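You operate a simulated robot arm through the tools that you are given. There is no shell and no other tool.

The job below is to be done with a simulated robot arm. You get a single attempt, and the scene is never put back.

TASK
Turn the yellow pocket to the white arrow, lock it and stand the yellow-banded sleeve in it.
Fine: the red lever frees and locks the four-colour turntable. Set down upright: what you pick out.

The check looks at the end state, three seconds after you hand in, the way a careful person would. Anything else that was tipped, shoved, dropped, spilled or broken makes it a failure.

THE ROBOT
A 6-joint arm with a two-finger gripper, fixed in place. Base frame: the origin is at the foot of the arm, x ahead of it, y to its left, z up. Readings come in m, rad, newtons and seconds.
With the tool pointing down near the work surface it reaches from about 0.2 to 0.46 m from the base axis. Its first joint turns from -2.007 to 2.007 rad. Payload 2.1 kg.
The tool frame sits at the grasp point between the pads (the TCP): z along the fingers, y along the line on which they close. The tips reach 0.02 m beyond it. The gripper opens to 0.1 m. The gripper's body begins 0.063 m behind the TCP.
Orientation is told as [roll, pitch, yaw] about the base's x, y, z axes, in that order, counted from this pose: with the fingers straight down and closing along the base's y, the tool's x points along the base's -x, its y along +y and its z along -z.

THE INTERFACE
- The arm moves only by the tool move_arm. Its argument "deltas" is one flat list of numbers, 7 for each row, row after row: the shift along the tool's x, y, z in m, then the turn, a rotation vector about the tool's x, y, z in degrees, then the gripper command, from -1 (fully open) to 1 (shut), values between in proportion. In form: [x, y, z, rx, ry, rz, fingers, x, y, z, rx, ry, rz, fingers, ...]. A call has 1 to 20 rows; each row shifts and turns the commanded pose from where the row before left it, along the tool's axes as they then stand. Each row takes 0.2 s and may step no farther than 0.05 m and 0.15 rad from the row before; otherwise, or with a gripper value out of range, the whole call is refused. A pose out of reach is approached as far as the arm can. The call stops where the force on the tool passes 40 N (or 10 N more than at its start, if that is more) or the arm is blocked; 0.2 s more then pass. The fingers move at their own pace (about 0.153 m/s each) and stop on an object; they squeeze with about 39 N. The grip force told is the motor's: it shows also when the fingers shut on nothing. Time passes only in rows, and 0.2 s behind the last, so rows that do not move let the fingers close. The reply holds the time, the measured pose of the TCP, the force on the tool along the base axes, the opening and the grip force, in the units named above and with some noise, with the torque about the TCP (base axes, N m) and any sound that the robot's microphone picked up.
- Cameras (640 x 400 px; columns grow to the right, rows downward): "scene" is fixed at [0.3982, -0.6495, 1.5076]; the picture's right is [0.90, 0.43, 0.00], its down [0.31, -0.66, -0.69] and it looks along [-0.29, 0.62, -0.73] (base axes); focal length 320 px, centre (320, 200). "wrist" rides on the gripper at [0.07, -0.019, -0.099] in the tool frame; the picture's right is [0.26, 0.97, 0.00], its down [-0.75, 0.20, -0.63] and it looks along [-0.61, 0.16, 0.78] (tool axes); focal length 230 px, centre (320, 200). There is no depth. A picture from a camera that has moved, and an enlarged one, comes with that camera's place and axes in the base frame and with its lens.
- camera(camera): a new picture of that camera. No time passes.
- slide_trunk(by): slides the trunk up (or, below 0, down) by that many m; the arm rides with it, the base frame stays. It gives what a move gives, with no picture.
- close_up(camera, box): a new picture of the part [left, top, right, bottom] of that camera's present view, enlarged. No time passes.
- sign_off(): hands the job in; it is judged then, once.

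Places have to be worked out from the pictures, the camera data and where the tool is seen. Open the gripper and draw the arm clear of the work before you hand the job in, unless the task says otherwise.

The tools are called after "Call:" as a command line: name --argument value ..., lists and objects as JSON in quotes. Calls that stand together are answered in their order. move_arm: Moves the arm, as the interface text tells. Its arguments: {"type":"object","properties":{"deltas":{"type":"array","items":{"type":"number"}}},"required":["deltas"]} The other tools are called the same way: slide_trunk (by) slides the trunk up or down; camera (camera) takes a picture; close_up (camera, box) takes an enlarged picture of a part of a camera's view; sign_off () hands the job in.

At the start:

```text
time: 0.0
ee_pos: [0.2049, -0.2906, 1.2027]
tcp_rot: [-0.001, 0.0, 0.001]
ft_force: [0.2, -0.3, -0.6]
ft_torque: [-0.02, 0.0, 0.0]
grip_width: 0.1001
grasp_force: 0.0
trunk travel left (down, up): [-0.789, 0.201]
```

scene: 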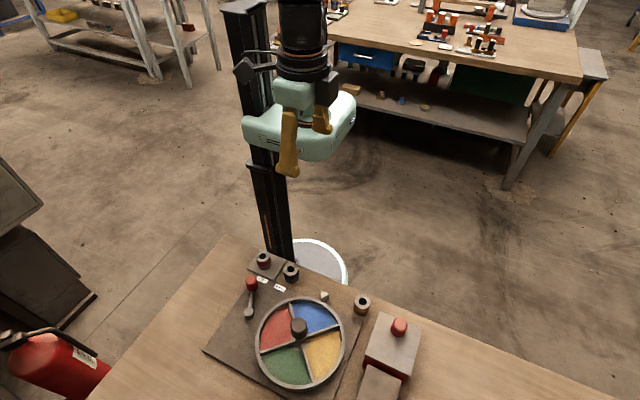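
wrist: 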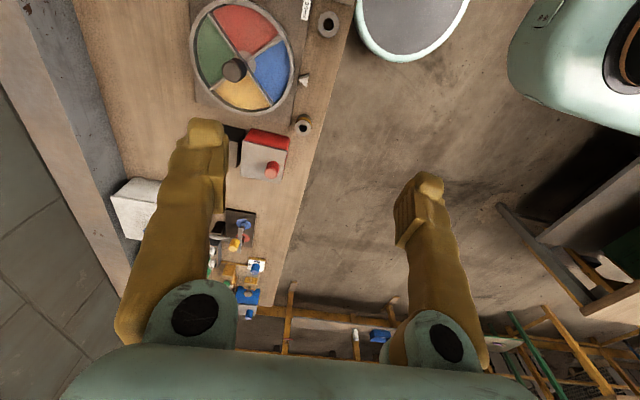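

The pictures show a turntable with four coloured pockets, a red-knobbed lever, several sleeves, and a red button box nearby. I take close-ups to see the details before moving anything.

Call:
close_up --camera "scene" --box '[200, 230, 440, 400]'

Call:
close_up --camera "wrist" --box '[170, 0, 370, 125]'

Call:
close_up --camera "scene" --box '[230, 240, 330, 310]'

```text
2.35 times, centred on (320, 315) of scene
camera zoom: at [0.3982, -0.6495, 1.5076], right [0.9, 0.43, 0.0], down [0.31, -0.66, -0.69], along [-0.29, 0.62, -0.73], focal length 754 px, centre (320, -71)
```

zoom: 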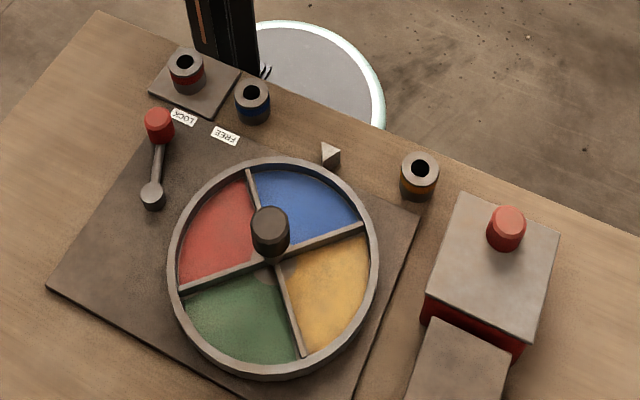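

```text
3.20 times, centred on (270, 62) of wrist
camera zoom: at [0.1361, -0.3092, 1.3021], right [-0.26, 0.97, 0.0], down [0.75, 0.2, 0.63], along [0.61, 0.16, -0.78], focal length 736 px, centre (480, 640)
```

zoom: 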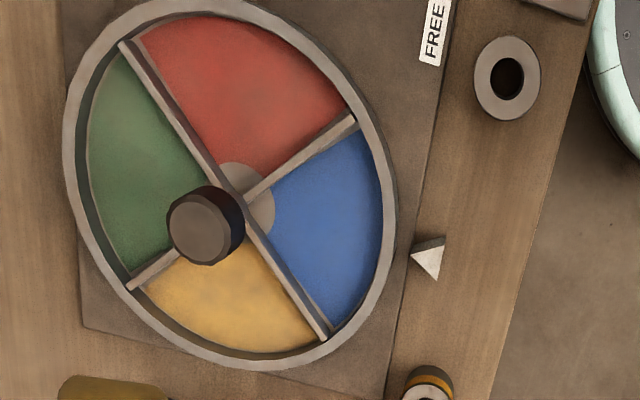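

```text
5.71 times, centred on (280, 275) of scene
camera zoom: at [0.3982, -0.6495, 1.5076], right [0.9, 0.43, 0.0], down [0.31, -0.66, -0.69], along [-0.29, 0.62, -0.73], focal length 1831 px, centre (549, -229)
```

zoom: 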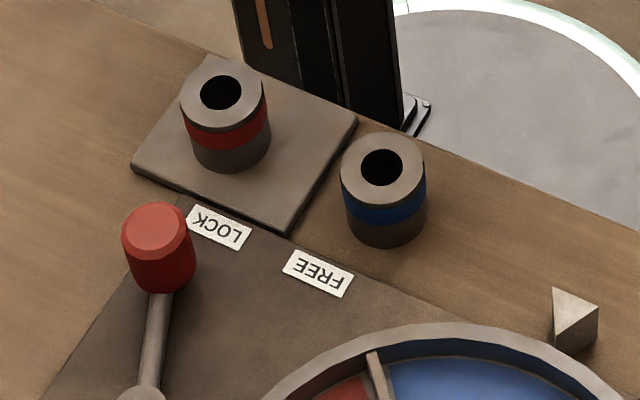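

Triangulating the white arrow from both views puts it at about (0.25, -0.31, 0.77), so the bench top is near z 0.75. The turntable centre comes out near (0.25, -0.44), with blue at the arrow and yellow on its +x side. I turn the tool so the wrist camera looks over the bench.

Call:
move_arm --deltas '[0, 0, 0, 0, 0, 8.182, -1, 0, 0, 0, 0, 0, 8.182, -1, 0, 0, 0, 0, 0, 8.182, -1, 0, 0, 0, 0, 0, 8.182, -1, 0, 0, 0, 0, 0, 8.182, -1, 0, 0, 0, 0, 0, 8.182, -1, 0, 0, 0, 0, 0, 8.182, -1, 0, 0, 0, 0, 0, 8.182, -1, 0, 0, 0, 0, 0, 8.182, -1, 0, 0, 0, 0, 0, 8.182, -1, 0, 0, 0, 0, 0, 8.182, -1]'

Call:
camera --camera "wrist"

Call:
camera --camera "scene"

```text
time: 2.4
ee_pos: [0.2067, -0.2926, 1.2037]
tcp_rot: [-0.003, -0.001, -1.573]
ft_force: [-0.6, -0.4, 0.5]
ft_torque: [-0.01, -0.02, 0.01]
grip_width: 0.0998
grasp_force: 0.1
trunk travel left (down, up): [-0.789, 0.201]
```

```text
taken
camera wrist: at [0.1874, -0.2206, 1.3019], right [0.97, 0.26, 0.0], down [0.2, -0.75, 0.63], along [0.16, -0.61, -0.78], focal length 230 px, centre (320, 200)
```

wrist: 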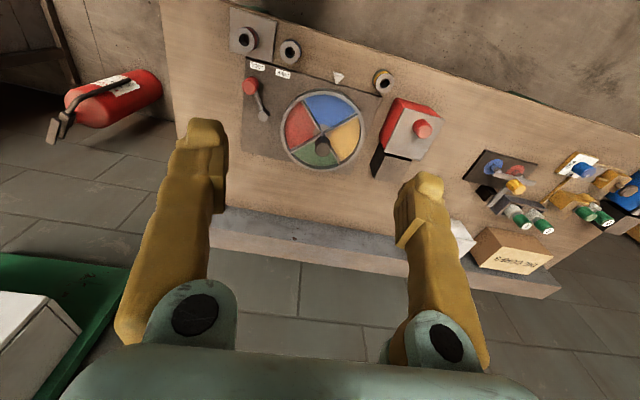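

```text
taken
```

scene: 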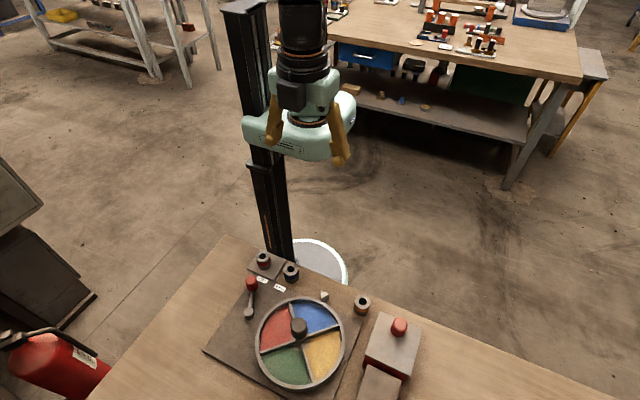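

The wrist camera now sees the whole work area right-way-round. I take enlargements to measure the lever, sleeves and wheel.

Call:
close_up --camera "wrist" --box '[220, 0, 460, 180]'

Call:
close_up --camera "wrist" --box '[220, 10, 340, 130]'

Call:
close_up --camera "scene" --box '[230, 240, 400, 400]'

```text
2.22 times, centred on (340, 90) of wrist
camera zoom: at [0.1874, -0.2206, 1.3019], right [0.97, 0.26, 0.0], down [0.2, -0.75, 0.63], along [0.16, -0.61, -0.78], focal length 511 px, centre (276, 444)
```

zoom: 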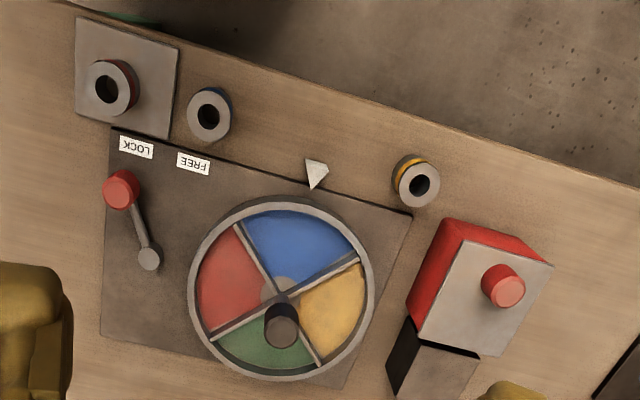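

```text
3.33 times, centred on (280, 70) of wrist
camera zoom: at [0.1874, -0.2206, 1.3019], right [0.97, 0.26, 0.0], down [0.2, -0.75, 0.63], along [0.16, -0.61, -0.78], focal length 767 px, centre (453, 633)
```

zoom: 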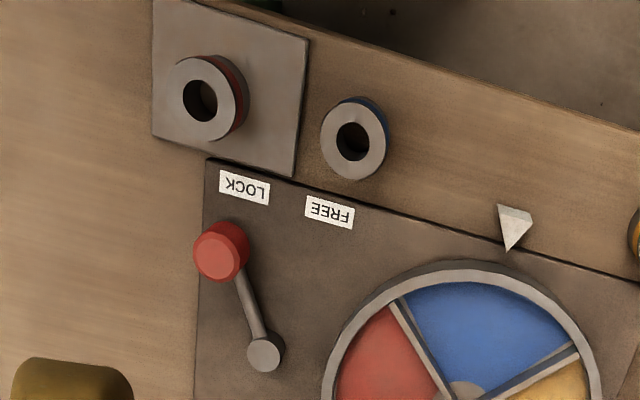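

```text
2.50 times, centred on (315, 320) of scene
camera zoom: at [0.3982, -0.6495, 1.5076], right [0.9, 0.43, 0.0], down [0.31, -0.66, -0.69], along [-0.29, 0.62, -0.73], focal length 801 px, centre (332, -100)
```

zoom: 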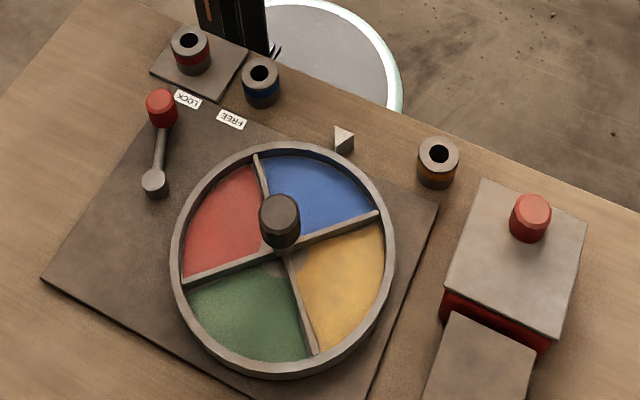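

From two-view measurement:
- Lever pivot near (0.11, -0.427), with its red knob near (0.082, -0.366, top 0.81).
- Wheel centre near (0.25, -0.43), with a tall post up to about 0.86.
- Yellow-banded sleeve near (0.342, -0.292, top 0.79).

The fixture is square with the base axes. I lower the trunk part-way for a closer look.

Call:
slide_trunk --by -0.2

Call:
camera --camera "wrist"

Call:
camera --camera "scene"

```text
time: 4.6
ee_pos: [0.2075, -0.2919, 1.0025]
tcp_rot: [0.002, -0.003, -1.571]
ft_force: [0.4, 0.2, -0.9]
ft_torque: [0.02, -0.01, -0.02]
grip_width: 0.1002
grasp_force: 0.1
trunk travel left (down, up): [-0.589, 0.401]
```

```text
taken
camera wrist: at [0.1873, -0.2207, 1.1019], right [0.97, 0.26, 0.0], down [0.2, -0.75, 0.63], along [0.16, -0.61, -0.78], focal length 230 px, centre (320, 200)
```

wrist: 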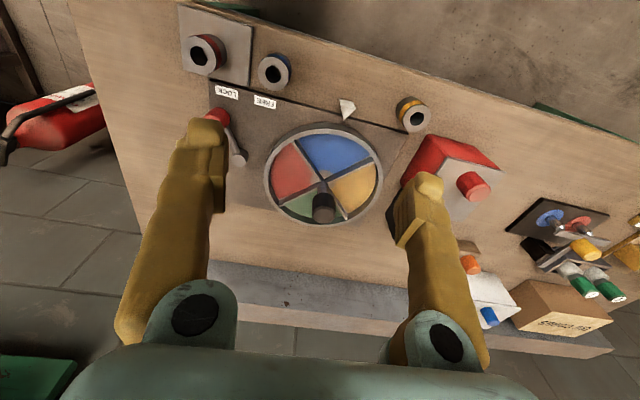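

```text
taken
```

scene: 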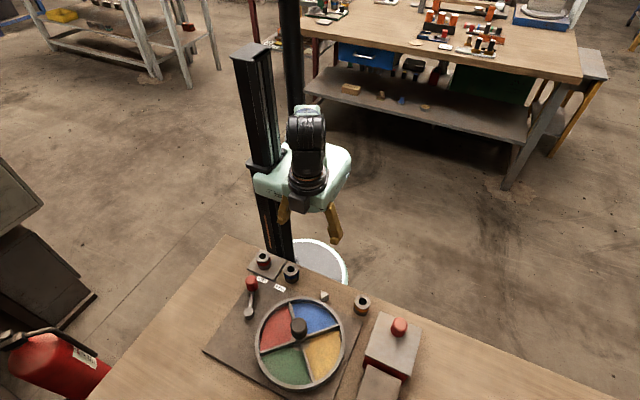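

The view is closer now. I zoom in on the wheel, lever and sleeve regions to refine measurements.

Call:
close_up --camera "wrist" --box '[180, 60, 300, 180]'

Call:
close_up --camera "wrist" --box '[250, 80, 450, 240]'

Call:
close_up --camera "wrist" --box '[360, 70, 500, 200]'

```text
3.33 times, centred on (240, 120) of wrist
camera zoom: at [0.1873, -0.2207, 1.1019], right [0.97, 0.26, 0.0], down [0.2, -0.75, 0.63], along [0.16, -0.61, -0.78], focal length 767 px, centre (587, 467)
```

zoom: 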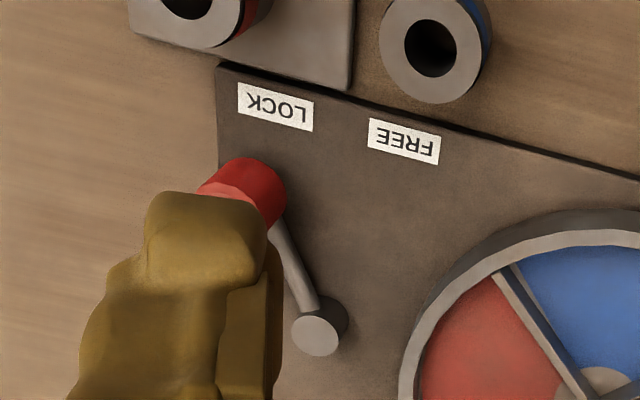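

```text
2.50 times, centred on (350, 160) of wrist
camera zoom: at [0.1873, -0.2207, 1.1019], right [0.97, 0.26, 0.0], down [0.2, -0.75, 0.63], along [0.16, -0.61, -0.78], focal length 575 px, centre (245, 300)
```

zoom: 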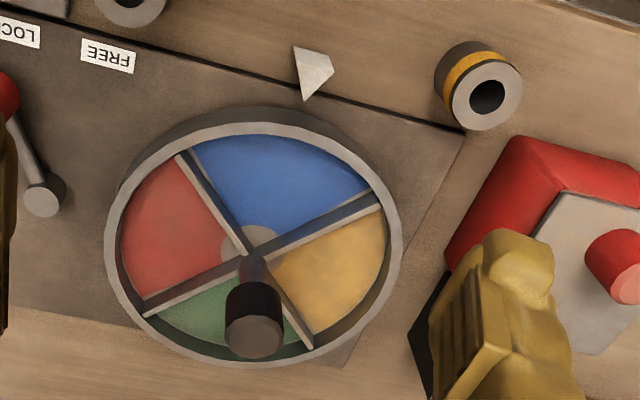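

```text
3.08 times, centred on (430, 135) of wrist
camera zoom: at [0.1873, -0.2207, 1.1019], right [0.97, 0.26, 0.0], down [0.2, -0.75, 0.63], along [0.16, -0.61, -0.78], focal length 708 px, centre (-18, 400)
```

zoom: 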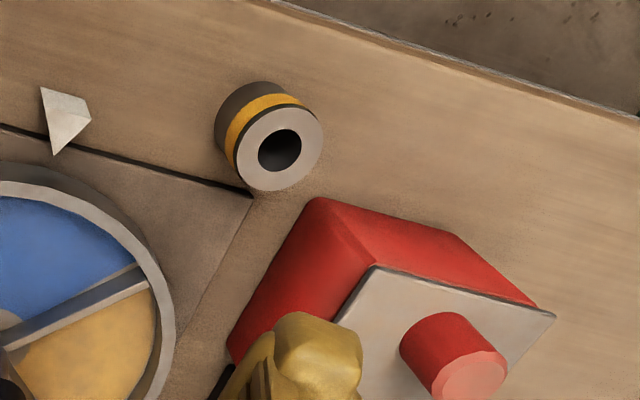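

Refined estimates:
- Sleeve: OD 0.040, centre (0.342, -0.293), top about 0.79.
- Lever pivot: (0.110, -0.426). It leans about 25° toward LOCK, so FREE should put its knob near (0.138, -0.366).

I move above the lever knob with the fingers set to a 0.05 gap, staying high.

Call:
move_arm --deltas '[-0.0183, -0.0311, 0, 0, 0, 0, 0, -0.0183, -0.0311, 0, 0, 0, 0, 0, -0.0183, -0.0311, 0, 0, 0, 0, 0, -0.0184, -0.031, 0, 0, 0, 0, 0, 0, 0, 0, 0, 0, 0, 0]'

Call:
camera --camera "wrist"

Call:
camera --camera "scene"

```text
time: 5.8
ee_pos: [0.0788, -0.3376, 0.9846]
tcp_rot: [0.0, -0.003, -1.571]
ft_force: [0.3, -0.2, -0.6]
ft_torque: [0.01, -0.01, 0.02]
grip_width: 0.0499
grasp_force: 0.2
out of reach, approached as far as the arm can: row 1, 2, 3, 4
trunk travel left (down, up): [-0.589, 0.401]
```

```text
taken
camera wrist: at [0.0602, -0.2684, 1.0849], right [0.97, 0.26, 0.0], down [0.2, -0.75, 0.63], along [0.16, -0.61, -0.78], focal length 230 px, centre (320, 200)
```

wrist: 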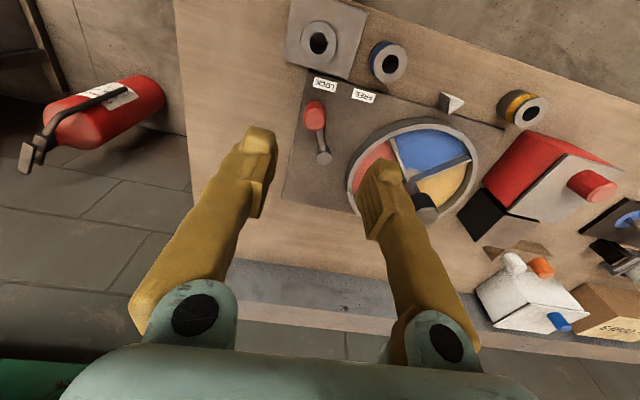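

```text
taken
```

scene: 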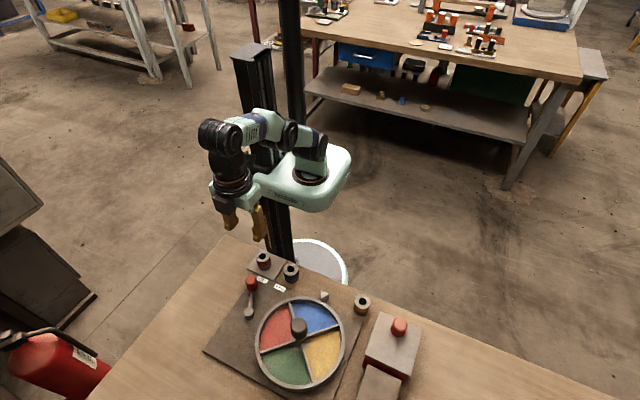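

The arm is at full stretch here, so this trunk height suits a lower tool position. The scene view shows its platform at about bench level. I keep the trunk and lower the tool with the arm toward z ≈ 0.88, then check the position.

Call:
move_arm --deltas '[0, 0, 0.03, 0, 0, 0, 0, 0, 0, 0.03, 0, 0, 0, 0, 0, 0, 0.03, 0, 0, 0, 0, 0, 0, 0.02, 0, 0, 0, 0, 0, 0, 0, 0, 0, 0, 0]'

Call:
camera --camera "wrist"

Call:
camera --camera "scene"

```text
time: 7.0
ee_pos: [0.0783, -0.3398, 0.8761]
tcp_rot: [0.001, -0.001, -1.572]
ft_force: [0.6, -0.9, -0.5]
ft_torque: [0.02, 0.01, 0.0]
grip_width: 0.0499
grasp_force: 0.0
trunk travel left (down, up): [-0.589, 0.401]
```

```text
taken
camera wrist: at [0.0595, -0.2694, 0.9751], right [0.97, 0.26, 0.0], down [0.2, -0.75, 0.63], along [0.16, -0.61, -0.78], focal length 230 px, centre (320, 200)
```

wrist: 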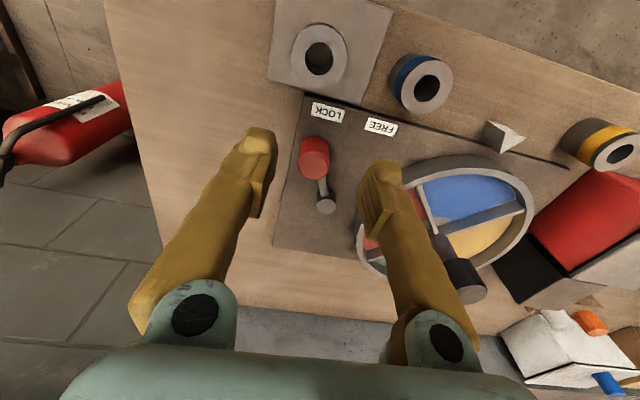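

```text
taken
```

scene: 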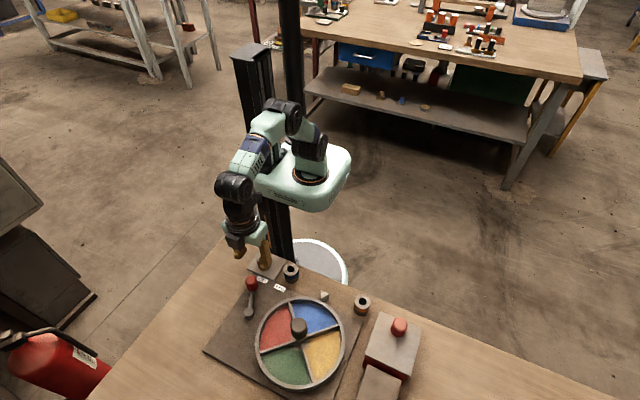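

Now at (0.0785, -0.339, 0.876), no longer reach-limited. I shift 25 mm further out to sit over the knob, still above it, and look closely.

Call:
move_arm --deltas '[-0.0125, 0.002, 0, 0, 0, 0, 0, -0.0125, 0.0015, 0, 0, 0, 0, 0, 0, 0, 0, 0, 0, 0, 0]'

Call:
close_up --camera "wrist" --box '[240, 80, 440, 220]'

Call:
close_up --camera "scene" --box '[210, 220, 330, 330]'

```text
time: 7.8
ee_pos: [0.081, -0.3638, 0.8766]
tcp_rot: [0.0, -0.002, -1.571]
ft_force: [0.1, -1.2, -0.4]
ft_torque: [0.0, 0.03, -0.02]
grip_width: 0.0501
grasp_force: 0.1
trunk travel left (down, up): [-0.589, 0.401]
```

```text
2.86 times, centred on (340, 150) of wrist
camera zoom: at [0.0631, -0.2936, 0.9758], right [0.97, 0.26, 0.0], down [0.2, -0.75, 0.63], along [0.16, -0.61, -0.78], focal length 657 px, centre (263, 343)
```

zoom: 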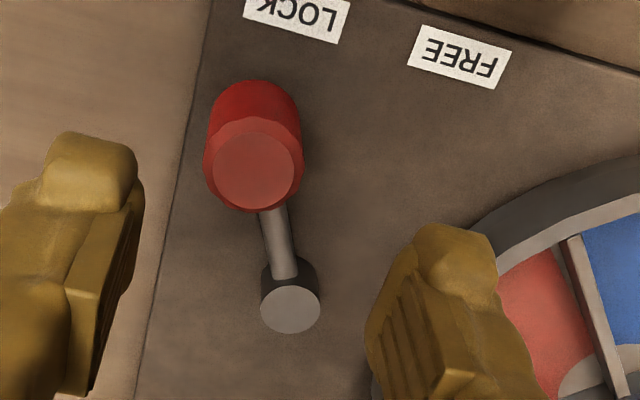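

```text
3.64 times, centred on (270, 275) of scene
camera zoom: at [0.3982, -0.6495, 1.5076], right [0.9, 0.43, 0.0], down [0.31, -0.66, -0.69], along [-0.29, 0.62, -0.73], focal length 1165 px, centre (502, -73)
```

zoom: 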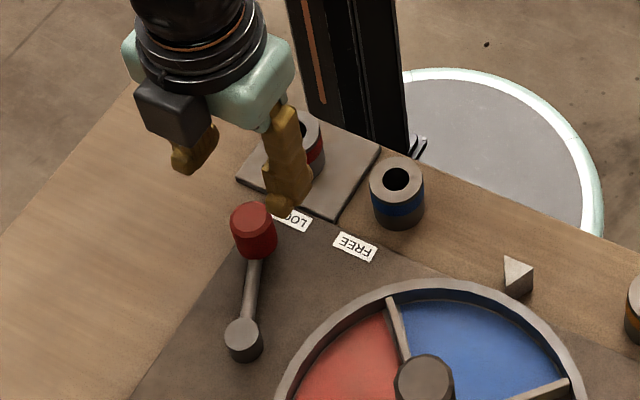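

The knob centre measures (0.080, -0.366) with top at 0.811, and it sits between the open fingers. I lower so the tips reach about z 0.785, beside the knob.

Call:
move_arm --deltas '[0, 0, 0.02, 0, 0, 0, 0, 0, 0, 0.02, 0, 0, 0, 0, 0, 0, 0.02, 0, 0, 0, 0, 0, 0, 0.0115, 0, 0, 0, 0, 0, 0, 0, 0, 0, 0, 0]'

Call:
close_up --camera "wrist" --box '[240, 80, 440, 220]'

Call:
close_up --camera "scene" --box '[210, 220, 330, 330]'

```text
time: 9.0
ee_pos: [0.0838, -0.3621, 0.8044]
tcp_rot: [0.0, -0.004, -1.57]
ft_force: [0.0, 0.2, 0.2]
ft_torque: [-0.01, 0.0, -0.02]
grip_width: 0.05
grasp_force: 0.1
trunk travel left (down, up): [-0.589, 0.401]
```

```text
2.86 times, centred on (340, 150) of wrist
camera zoom: at [0.0641, -0.2923, 0.9023], right [0.97, 0.26, 0.0], down [0.2, -0.75, 0.63], along [0.16, -0.61, -0.78], focal length 657 px, centre (263, 343)
```

zoom: 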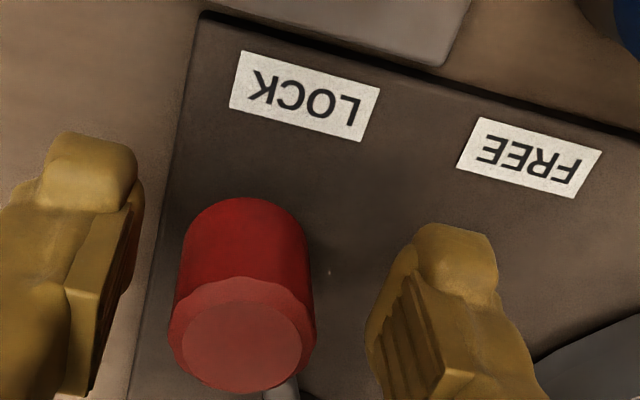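

```text
3.64 times, centred on (270, 275) of scene
camera zoom: at [0.3982, -0.6495, 1.5076], right [0.9, 0.43, 0.0], down [0.31, -0.66, -0.69], along [-0.29, 0.62, -0.73], focal length 1165 px, centre (502, -73)
```

zoom: 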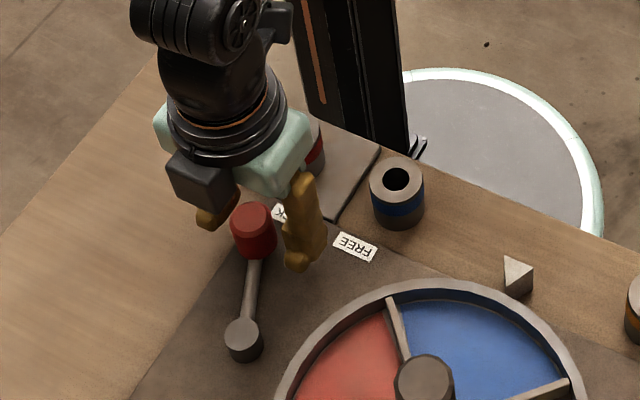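

The knob sits between the fingers. I sweep toward FREE (+x) in small steps and watch the force.

Call:
move_arm --deltas '[0, 0.008, 0, 0, 0, 0, 0, 0, 0.008, 0, 0, 0, 0, 0, 0, 0.008, 0, 0, 0, 0, 0, 0, 0.008, 0, 0, 0, 0, 0]'

Call:
close_up --camera "scene" --box '[210, 220, 330, 330]'

```text
time: 10.0
ee_pos: [0.1137, -0.3646, 0.8049]
tcp_rot: [0.001, -0.002, -1.571]
ft_force: [-0.1, -0.2, 0.5]
ft_torque: [0.04, 0.02, 0.04]
grip_width: 0.0502
grasp_force: 0.1
trunk travel left (down, up): [-0.589, 0.401]
```

```text
3.64 times, centred on (270, 275) of scene
camera zoom: at [0.3982, -0.6495, 1.5076], right [0.9, 0.43, 0.0], down [0.31, -0.66, -0.69], along [-0.29, 0.62, -0.73], focal length 1165 px, centre (502, -73)
```

zoom: 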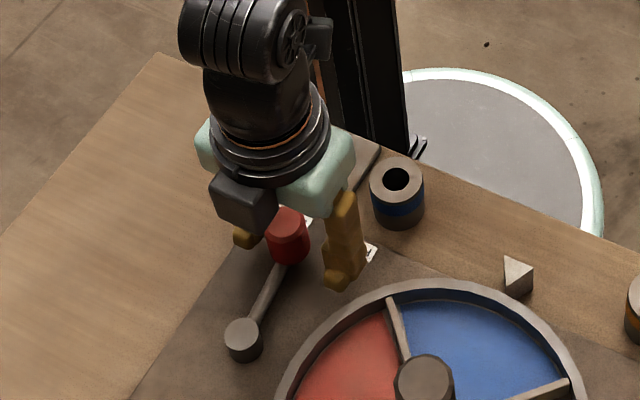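

The lever is swinging freely. The right finger could meet the wheel's rim further on, so I raise the tips 10 mm above the rim, narrow the gap, shift slightly toward +y, and go on.

Call:
move_arm --deltas '[0.003, 0, -0.01, 0, 0, 0, 0.3, 0.003, 0, 0, 0, 0, 0, 0.3, 0, 0.006, 0, 0, 0, 0, 0.3, 0, 0.006, 0, 0, 0, 0, 0.3, 0, 0, 0, 0, 0, 0, 0.3]'

Call:
close_up --camera "scene" --box '[210, 220, 330, 330]'

Call:
close_up --camera "wrist" --box '[240, 80, 440, 220]'

```text
time: 11.2
ee_pos: [0.1263, -0.3569, 0.8155]
tcp_rot: [0.001, -0.001, -1.572]
ft_force: [-0.6, 0.3, -0.2]
ft_torque: [-0.03, -0.01, 0.0]
grip_width: 0.0352
grasp_force: 0.1
trunk travel left (down, up): [-0.589, 0.401]
```

```text
3.64 times, centred on (270, 275) of scene
camera zoom: at [0.3982, -0.6495, 1.5076], right [0.9, 0.43, 0.0], down [0.31, -0.66, -0.69], along [-0.29, 0.62, -0.73], focal length 1165 px, centre (502, -73)
```

zoom: 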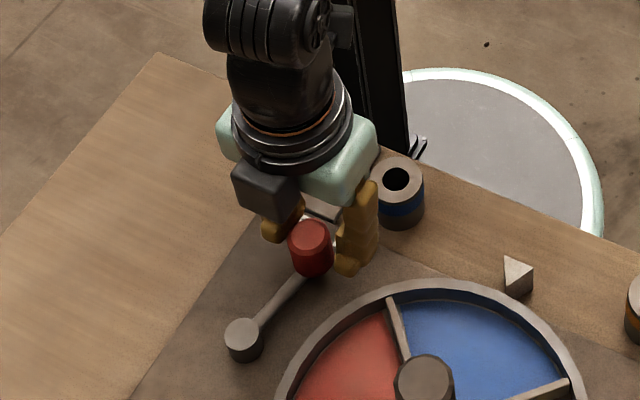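

```text
2.86 times, centred on (340, 150) of wrist
camera zoom: at [0.1071, -0.2856, 0.914], right [0.97, 0.26, 0.0], down [0.2, -0.75, 0.63], along [0.16, -0.61, -0.78], focal length 657 px, centre (263, 343)
```

zoom: 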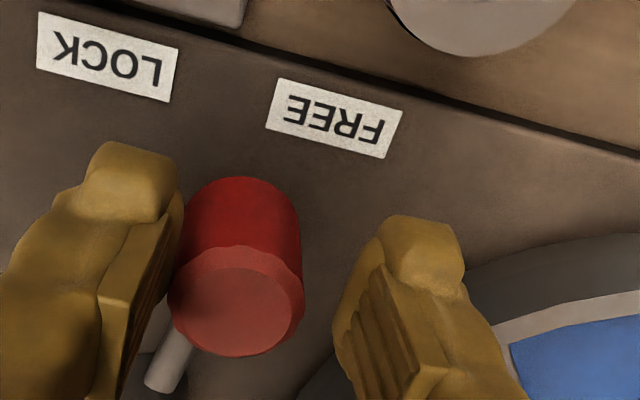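

The lever is past centre toward FREE with no resistance. I continue in small steps toward its end stop.

Call:
move_arm --deltas '[0, 0.004, 0, 0, 0, 0, 0.3, 0, 0.004, 0, 0, 0, 0, 0.3, 0, 0.004, 0, 0, 0, 0, 0.3]'

Call:
close_up --camera "scene" --box '[210, 220, 330, 330]'

Call:
close_up --camera "wrist" --box '[240, 80, 440, 220]'

```text
time: 12.0
ee_pos: [0.1377, -0.3567, 0.8134]
tcp_rot: [0.0, 0.0, -1.572]
ft_force: [1.0, -0.3, -0.3]
ft_torque: [0.0, -0.02, -0.02]
grip_width: 0.0352
grasp_force: 0.1
trunk travel left (down, up): [-0.589, 0.401]
```

```text
3.64 times, centred on (270, 275) of scene
camera zoom: at [0.3982, -0.6495, 1.5076], right [0.9, 0.43, 0.0], down [0.31, -0.66, -0.69], along [-0.29, 0.62, -0.73], focal length 1165 px, centre (502, -73)
```

zoom: 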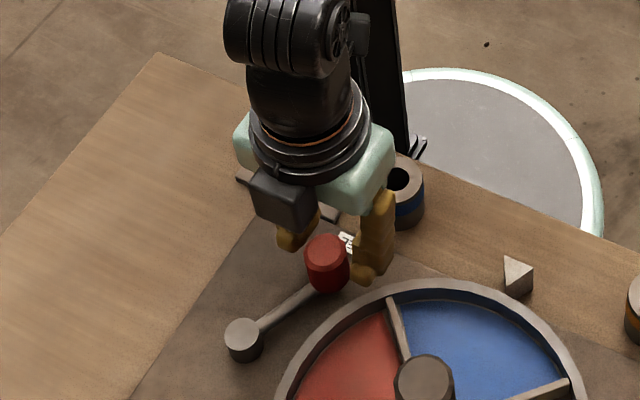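

```text
2.86 times, centred on (340, 150) of wrist
camera zoom: at [0.1196, -0.2864, 0.9134], right [0.97, 0.26, 0.0], down [0.2, -0.75, 0.63], along [0.16, -0.61, -0.78], focal length 657 px, centre (263, 343)
```

zoom: 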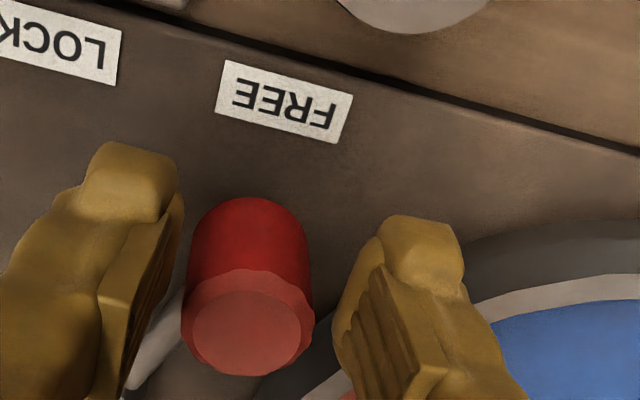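

The knob is now at about (0.137, -0.365), mirror-symmetric to its LOCK position. I nudge a little more to confirm that it is at its stop.

Call:
move_arm --deltas '[0, 0.003, 0, 0, 0, 0, 0.3, 0, 0.003, 0, 0, 0, 0, 0.3, 0, 0, 0, 0, 0, 0, 0.3]'

Call:
close_up --camera "scene" --box '[210, 220, 330, 330]'

Call:
close_up --camera "wrist" --box '[240, 80, 440, 220]'

```text
time: 12.8
ee_pos: [0.1435, -0.3577, 0.8154]
tcp_rot: [0.001, -0.001, -1.57]
ft_force: [-4.7, -1.3, 0.9]
ft_torque: [-0.01, 0.06, -0.02]
grip_width: 0.0382
grasp_force: 2.4
trunk travel left (down, up): [-0.589, 0.401]
```

```text
3.64 times, centred on (270, 275) of scene
camera zoom: at [0.3982, -0.6495, 1.5076], right [0.9, 0.43, 0.0], down [0.31, -0.66, -0.69], along [-0.29, 0.62, -0.73], focal length 1165 px, centre (502, -73)
```

zoom: 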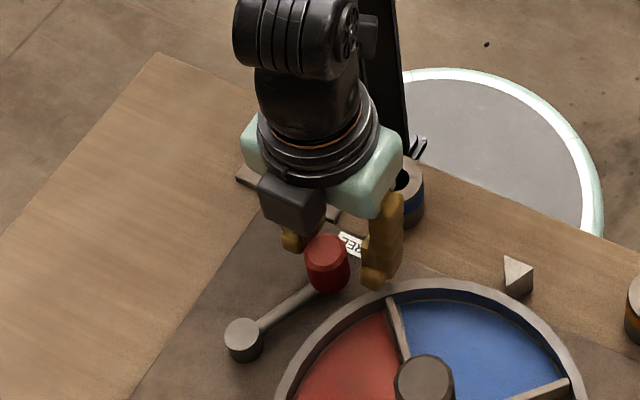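

```text
2.86 times, centred on (340, 150) of wrist
camera zoom: at [0.1249, -0.286, 0.914], right [0.97, 0.26, 0.0], down [0.2, -0.75, 0.63], along [0.16, -0.61, -0.78], focal length 657 px, centre (263, 343)
```

zoom: 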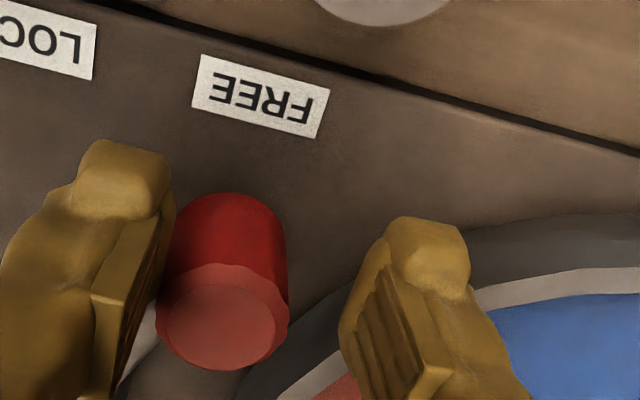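

The force rise confirms the lever is at its FREE stop. I back off and rise clear.

Call:
move_arm --deltas '[0, -0.004, 0, 0, 0, 0, 0.2, 0, -0.003, -0.005, 0, 0, 0, 0.1, 0, 0, -0.03, 0, 0, 0, 0, 0, 0, -0.03, 0, 0, 0, 0, 0, 0, -0.03, 0, 0, 0, 0, 0, 0, 0, 0, 0, 0, 0]'

Call:
camera --camera "wrist"

Call:
close_up --camera "scene" --box '[210, 230, 400, 400]'

```text
time: 14.2
ee_pos: [0.1386, -0.3556, 0.9118]
tcp_rot: [-0.001, -0.002, -1.571]
ft_force: [-0.5, -0.2, -0.6]
ft_torque: [0.01, 0.0, 0.02]
grip_width: 0.0501
grasp_force: 0.1
trunk travel left (down, up): [-0.589, 0.401]
```

```text
taken
camera wrist: at [0.119, -0.2858, 1.0098], right [0.97, 0.26, 0.0], down [0.2, -0.75, 0.63], along [0.16, -0.61, -0.78], focal length 230 px, centre (320, 200)
```

wrist: 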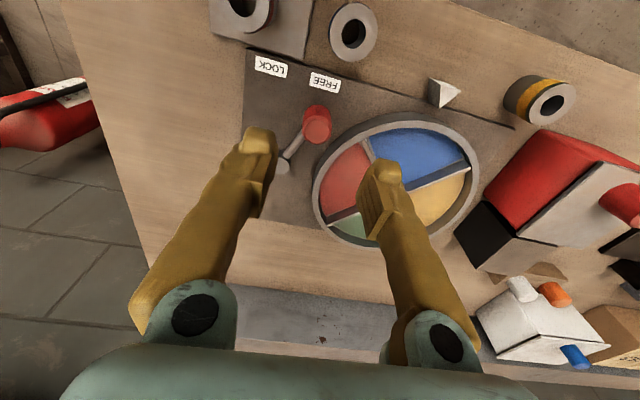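

```text
2.35 times, centred on (305, 315) of scene
camera zoom: at [0.3982, -0.6495, 1.5076], right [0.9, 0.43, 0.0], down [0.31, -0.66, -0.69], along [-0.29, 0.62, -0.73], focal length 754 px, centre (355, -71)
```

zoom: 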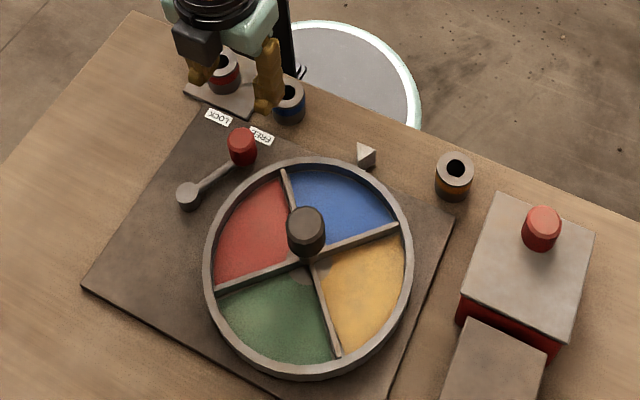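

The lever rests at FREE. I now go above the spoke between the red and blue pockets (at 135°, 70 mm from the centre) and turn the tool to yaw -45° so the fingers straddle it, staying above the post height.

Call:
move_arm --deltas '[-0.0144, 0.0303, 0, 0, 0, 0, 0.2, -0.0143, 0.0302, 0, 0, 0, 0, 0.4, 0, 0, 0, 0, 0, -7.5, 0.4, 0, 0, 0, 0, 0, -7.5, 0.4, 0, 0, 0, 0, 0, -7.5, 0.4, 0, 0, 0, 0, 0, -7.5, 0.4, 0, 0, 0, 0, 0, -7.5, 0.4, 0, 0, 0, 0, 0, -7.5, 0.4, 0, 0, 0, 0, 0, 0, 0.4]'

Call:
camera --camera "wrist"

Call:
close_up --camera "scene" --box '[210, 230, 400, 400]'

```text
time: 16.2
ee_pos: [0.1901, -0.3674, 0.9001]
tcp_rot: [-0.001, -0.002, -0.784]
ft_force: [0.1, 0.6, -0.5]
ft_torque: [-0.03, 0.02, 0.02]
grip_width: 0.03
grasp_force: 0.0
out of reach, approached as far as the arm can: row 2
trunk travel left (down, up): [-0.589, 0.401]
```

```text
taken
camera wrist: at [0.1279, -0.3307, 1.0005], right [0.5, 0.87, 0.0], down [0.67, -0.39, 0.63], along [0.55, -0.32, -0.78], focal length 230 px, centre (320, 200)
```

wrist: 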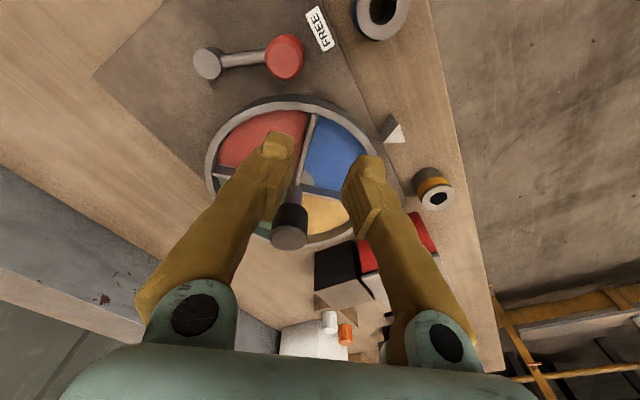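

```text
2.35 times, centred on (305, 315) of scene
camera zoom: at [0.3982, -0.6495, 1.5076], right [0.9, 0.43, 0.0], down [0.31, -0.66, -0.69], along [-0.29, 0.62, -0.73], focal length 754 px, centre (355, -71)
```

zoom: 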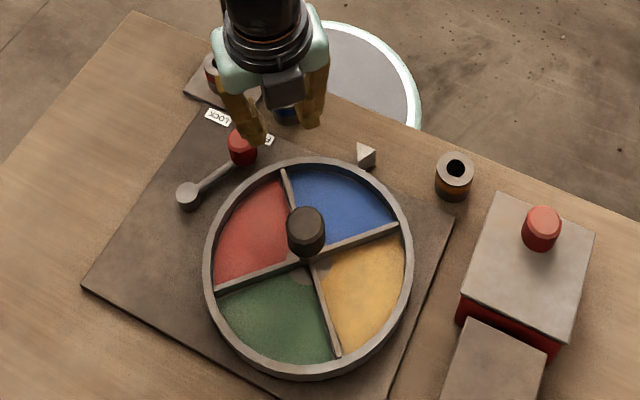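

Reach shrinks with height over the platform. Fitting the two reach-limited points suggests that raising the trunk about 0.12 m puts the arm's widest reach (about 0.48 m) right at wheel height. I raise the trunk, then come down with the arm.

Call:
slide_trunk --by 0.12

Call:
move_arm --deltas '[0, 0, 0.03, 0, 0, 0, 0.4, 0, 0, 0.03, 0, 0, 0, 0.4, 0, 0, 0.03, 0, 0, 0, 0.4, 0, 0, 0.03, 0, 0, 0, 0.4, 0, 0, 0, 0, 0, 0, 0.4]'

Call:
camera --camera "wrist"

Call:
camera --camera "scene"

```text
time: 17.7
ee_pos: [0.1909, -0.368, 1.0213]
tcp_rot: [0.001, -0.002, -0.787]
ft_force: [-1.3, -0.1, -0.3]
ft_torque: [0.03, 0.01, 0.0]
grip_width: 0.0299
grasp_force: 0.1
trunk travel left (down, up): [-0.709, 0.281]
```

```text
time: 18.9
ee_pos: [0.1927, -0.3683, 0.9024]
tcp_rot: [0.0, -0.002, -0.787]
ft_force: [1.2, 0.3, 0.7]
ft_torque: [0.01, -0.01, 0.0]
grip_width: 0.0301
grasp_force: 0.1
trunk travel left (down, up): [-0.709, 0.281]
```

```text
taken
camera wrist: at [0.1299, -0.3314, 1.0011], right [0.5, 0.87, 0.0], down [0.67, -0.39, 0.63], along [0.55, -0.32, -0.78], focal length 230 px, centre (320, 200)
```

wrist: 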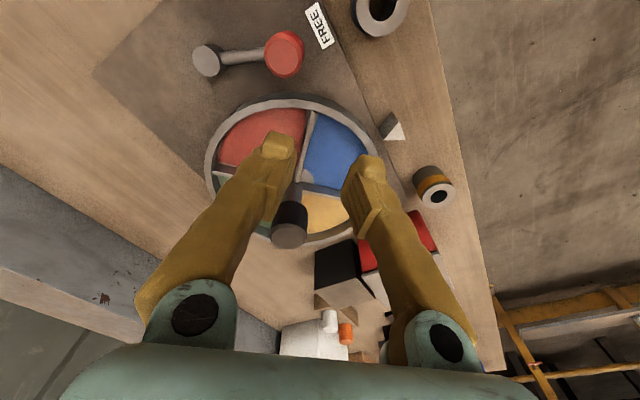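

```text
taken
```

scene: 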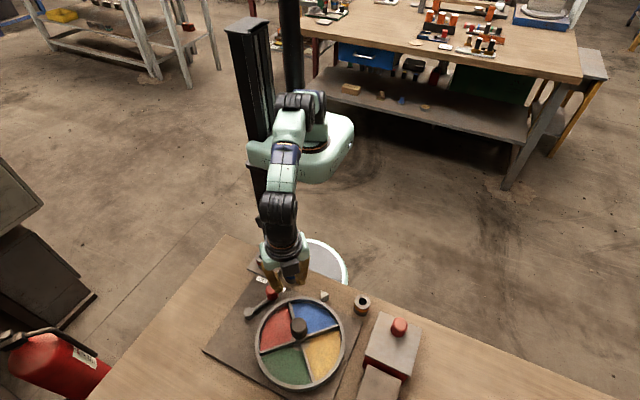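

The wider reach is confirmed. I shift onto the spoke (about 16 mm outward, 8 mm along the closing line) and come down to z ≈ 0.84 to check alignment.

Call:
move_arm --deltas '[-0.008, -0.004, 0, 0, 0, 0, 0.4, -0.008, -0.004, 0, 0, 0, 0, 0.4, 0, 0, 0.025, 0, 0, 0, 0.4, 0, 0, 0.025, 0, 0, 0, 0.4, 0, 0, 0.01, 0, 0, 0, 0.4, 0, 0, 0, 0, 0, 0, 0.4]'

Call:
camera --camera "wrist"

Call:
close_up --camera "wrist" --box '[230, 80, 430, 220]'

Call:
close_up --camera "scene" --box '[220, 250, 370, 400]'

```text
time: 20.3
ee_pos: [0.1965, -0.3858, 0.8404]
tcp_rot: [0.001, -0.002, -0.786]
ft_force: [-0.9, 1.3, -0.3]
ft_torque: [0.01, 0.0, 0.0]
grip_width: 0.0301
grasp_force: 0.0
trunk travel left (down, up): [-0.709, 0.281]
```

```text
taken
camera wrist: at [0.1338, -0.3481, 0.9402], right [0.5, 0.87, 0.0], down [0.67, -0.39, 0.63], along [0.55, -0.32, -0.78], focal length 230 px, centre (320, 200)
```

wrist: 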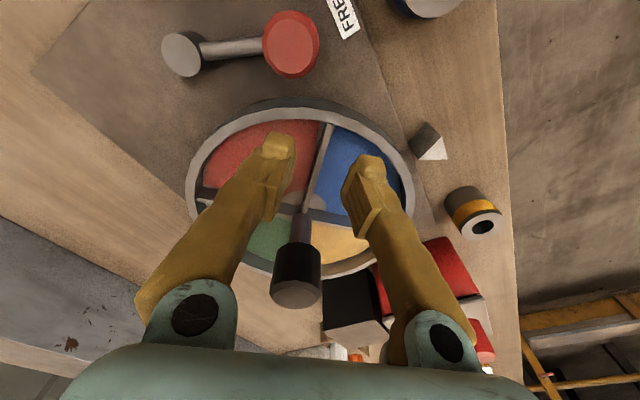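

```text
2.86 times, centred on (330, 150) of wrist
camera zoom: at [0.1338, -0.3481, 0.9402], right [0.5, 0.87, 0.0], down [0.67, -0.39, 0.63], along [0.55, -0.32, -0.78], focal length 657 px, centre (291, 343)
```

zoom: 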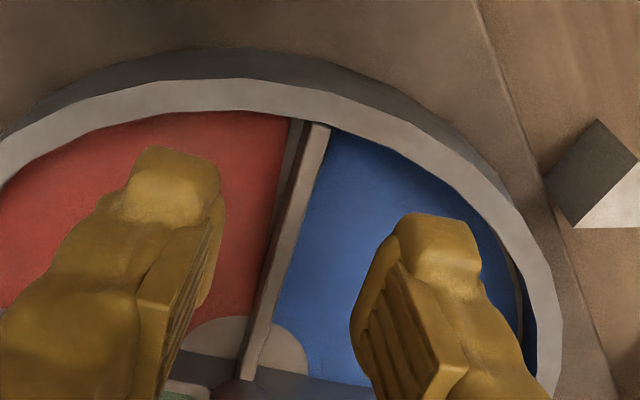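

```text
2.67 times, centred on (295, 325) of scene
camera zoom: at [0.3982, -0.6495, 1.5076], right [0.9, 0.43, 0.0], down [0.31, -0.66, -0.69], along [-0.29, 0.62, -0.73], focal length 854 px, centre (387, -133)
```

zoom: 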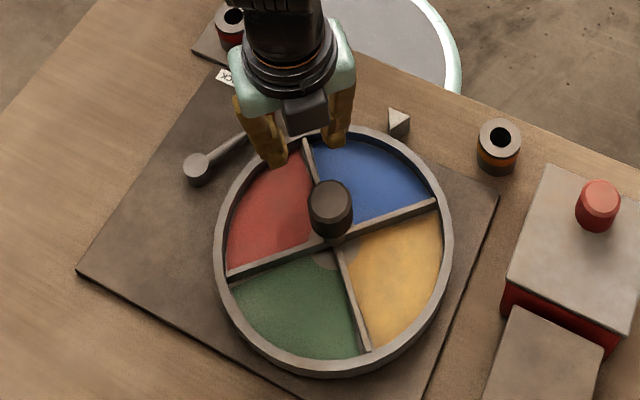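

Relative to the tool, the spoke runs along the tool's x about 2 mm to its +y side, and the rim is close outboard. I shift 4 mm inward and 2 mm sideways and narrow the gap to about 19 mm. Then I come down so the tips dip beside the spoke just above the pocket floor.

Call:
move_arm --deltas '[-0.004, 0.002, 0, 0, 0, 0, 0.62, 0, 0, 0.015, 0, 0, 0, 0.62, 0, 0, 0.012, 0, 0, 0, 0.62, 0, 0, 0.007, 0, 0, 0, 0.62, 0, 0, 0.005, 0, 0, 0, 0.62, 0, 0, 0, 0, 0, 0, 0.62]'

Call:
close_up --camera "wrist" --box '[230, 80, 430, 220]'

Call:
close_up --camera "scene" --box '[230, 270, 350, 380]'

```text
time: 21.7
ee_pos: [0.2007, -0.3865, 0.801]
tcp_rot: [0.0, -0.003, -0.786]
ft_force: [-0.7, 0.6, 0.0]
ft_torque: [0.02, 0.0, -0.02]
grip_width: 0.0193
grasp_force: 0.1
trunk travel left (down, up): [-0.709, 0.281]
```

```text
2.86 times, centred on (330, 150) of wrist
camera zoom: at [0.138, -0.3498, 0.9013], right [0.5, 0.87, 0.0], down [0.67, -0.39, 0.63], along [0.55, -0.32, -0.78], focal length 657 px, centre (291, 343)
```

zoom: 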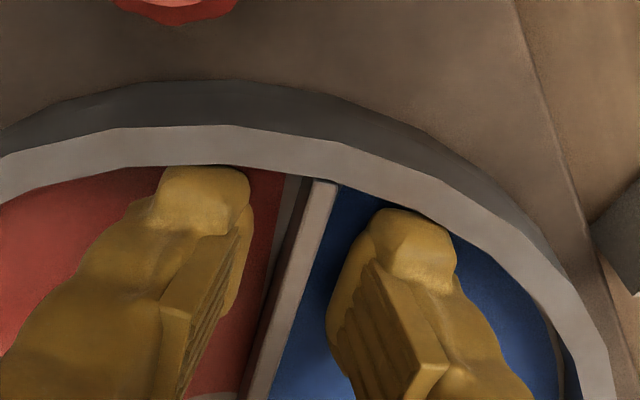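

```text
3.64 times, centred on (290, 325) of scene
camera zoom: at [0.3982, -0.6495, 1.5076], right [0.9, 0.43, 0.0], down [0.31, -0.66, -0.69], along [-0.29, 0.62, -0.73], focal length 1165 px, centre (429, -254)
```

zoom: 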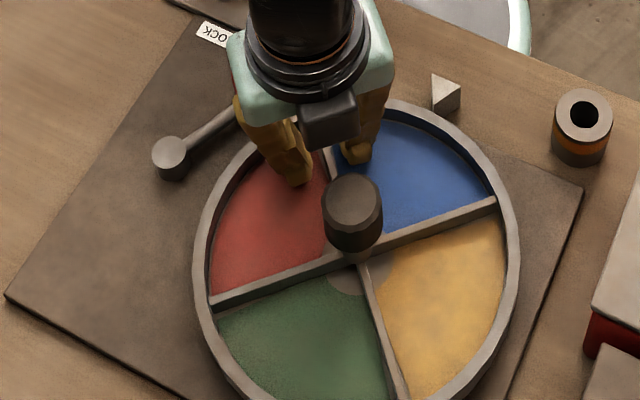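

Fingers straddle the spoke with the tips about 5 mm below its top and no contact force. I dip 3 mm more, narrow the gap to about 12 mm, and start a 10° counter-clockwise arc about the wheel centre to see that the wheel follows.

Call:
move_arm --deltas '[0, 0, 0.003, 0, 0, 0, 0.76, 0, 0, 0, 0, 0, 0, 0.76, -0.0003, -0.006, 0, 0, 0, -5, 0.76, -0.0003, -0.006, 0, 0, 0, -5, 0.76]'

Call:
close_up --camera "wrist" --box '[230, 80, 430, 220]'

Call:
close_up --camera "scene" --box '[230, 270, 350, 380]'

```text
time: 22.7
ee_pos: [0.1941, -0.3969, 0.7977]
tcp_rot: [0.0, -0.003, -0.608]
ft_force: [0.0, 0.6, -0.1]
ft_torque: [0.0, -0.03, -0.01]
grip_width: 0.0124
grasp_force: 0.0
trunk travel left (down, up): [-0.709, 0.281]
```

```text
2.86 times, centred on (330, 150) of wrist
camera zoom: at [0.1257, -0.3715, 0.8972], right [0.34, 0.94, 0.0], down [0.73, -0.26, 0.63], along [0.59, -0.22, -0.78], focal length 657 px, centre (291, 343)
```

zoom: 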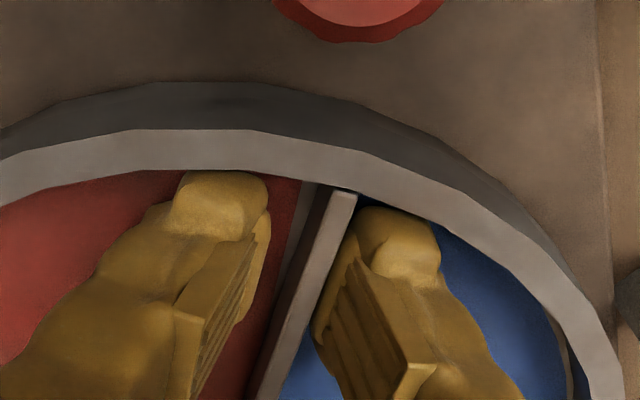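

```text
3.64 times, centred on (290, 325) of scene
camera zoom: at [0.3982, -0.6495, 1.5076], right [0.9, 0.43, 0.0], down [0.31, -0.66, -0.69], along [-0.29, 0.62, -0.73], focal length 1165 px, centre (429, -254)
```

zoom: 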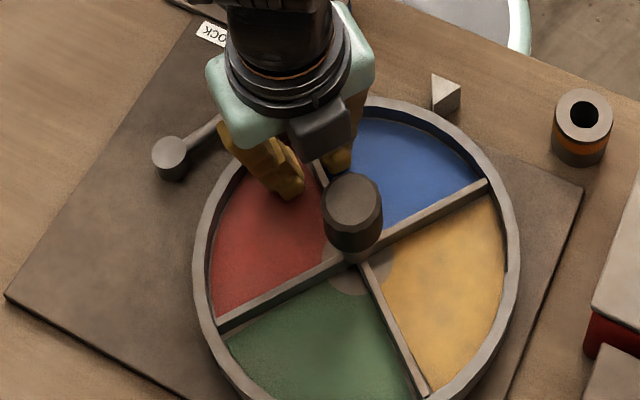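

The wheel turned about 8° with negligible force. I continue the arc another 30°.

Call:
move_arm --deltas '[-0.0003, -0.0058, 0, 0, 0, -5, 0.76, -0.0003, -0.0058, 0, 0, 0, -5, 0.76, -0.0003, -0.0058, 0, 0, 0, -5, 0.76, -0.0003, -0.0058, 0, 0, 0, -5, 0.76, -0.0003, -0.0058, 0, 0, 0, -5, 0.76, -0.0003, -0.0058, 0, 0, 0, -5, 0.76]'

Call:
close_up --camera "wrist" --box '[230, 80, 430, 220]'

Call:
close_up --camera "scene" --box '[230, 270, 350, 380]'

```text
time: 24.1
ee_pos: [0.1778, -0.4078, 0.8004]
tcp_rot: [-0.001, 0.001, -0.085]
ft_force: [15.2, -10.4, -1.2]
ft_torque: [-0.05, -0.21, -0.28]
grip_width: 0.0102
grasp_force: 0.0
out of reach, approached as far as the arm can: row 2, 3, 4, 5, 6
trunk travel left (down, up): [-0.709, 0.281]
```

```text
2.86 times, centred on (330, 150) of wrist
camera zoom: at [0.1077, -0.4197, 0.9], right [-0.17, 0.98, 0.0], down [0.77, 0.14, 0.63], along [0.62, 0.11, -0.78], focal length 657 px, centre (291, 343)
```

zoom: 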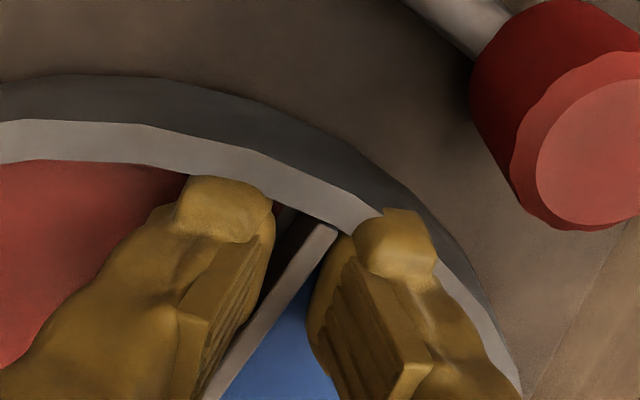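

```text
3.64 times, centred on (290, 325) of scene
camera zoom: at [0.3982, -0.6495, 1.5076], right [0.9, 0.43, 0.0], down [0.31, -0.66, -0.69], along [-0.29, 0.62, -0.73], focal length 1165 px, centre (429, -254)
```

zoom: 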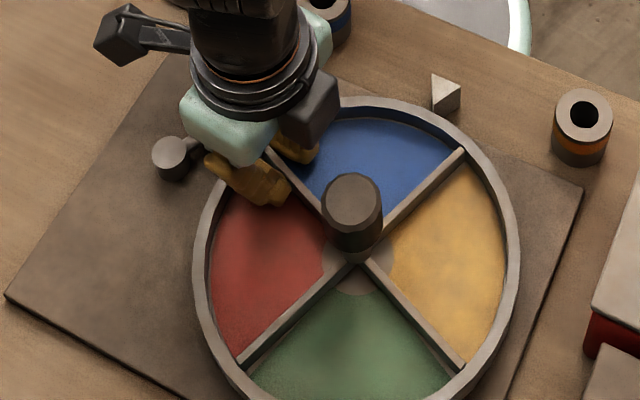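

Row 2 onward hit the reach limit, and the fingers now press the rim (about 18 N) because the yaw ran ahead of the position. The wheel has turned about 24° (spokes at about 69° and 159°). I undo the extra yaw to relieve the contact, then lift straight out.

Call:
move_arm --deltas '[-0.001, 0, 0, 0, 0, 7.5, 0.76, -0.001, 0, 0, 0, 0, 7.5, 0.76, 0, 0, 0, 0, 0, 0, 0.76]'

Call:
close_up --camera "wrist" --box '[230, 80, 430, 220]'

```text
time: 24.9
ee_pos: [0.1781, -0.4053, 0.8007]
tcp_rot: [-0.001, 0.001, -0.351]
ft_force: [6.8, -0.6, -1.6]
ft_torque: [0.08, -0.15, 0.08]
grip_width: 0.011
grasp_force: 0.1
trunk travel left (down, up): [-0.709, 0.281]
```

```text
2.86 times, centred on (330, 150) of wrist
camera zoom: at [0.1064, -0.3978, 0.9002], right [0.09, 1.0, 0.0], down [0.77, -0.07, 0.63], along [0.63, -0.06, -0.78], focal length 657 px, centre (291, 343)
```

zoom: 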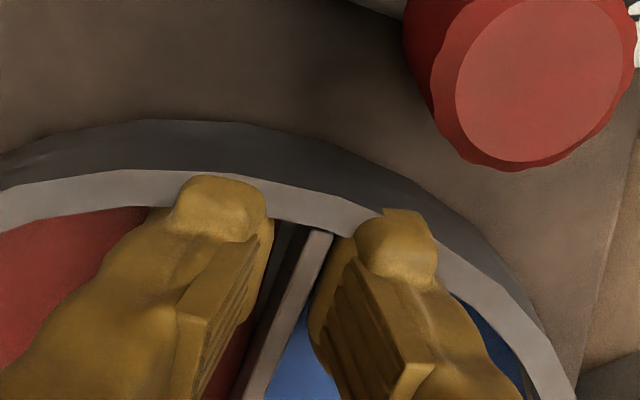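

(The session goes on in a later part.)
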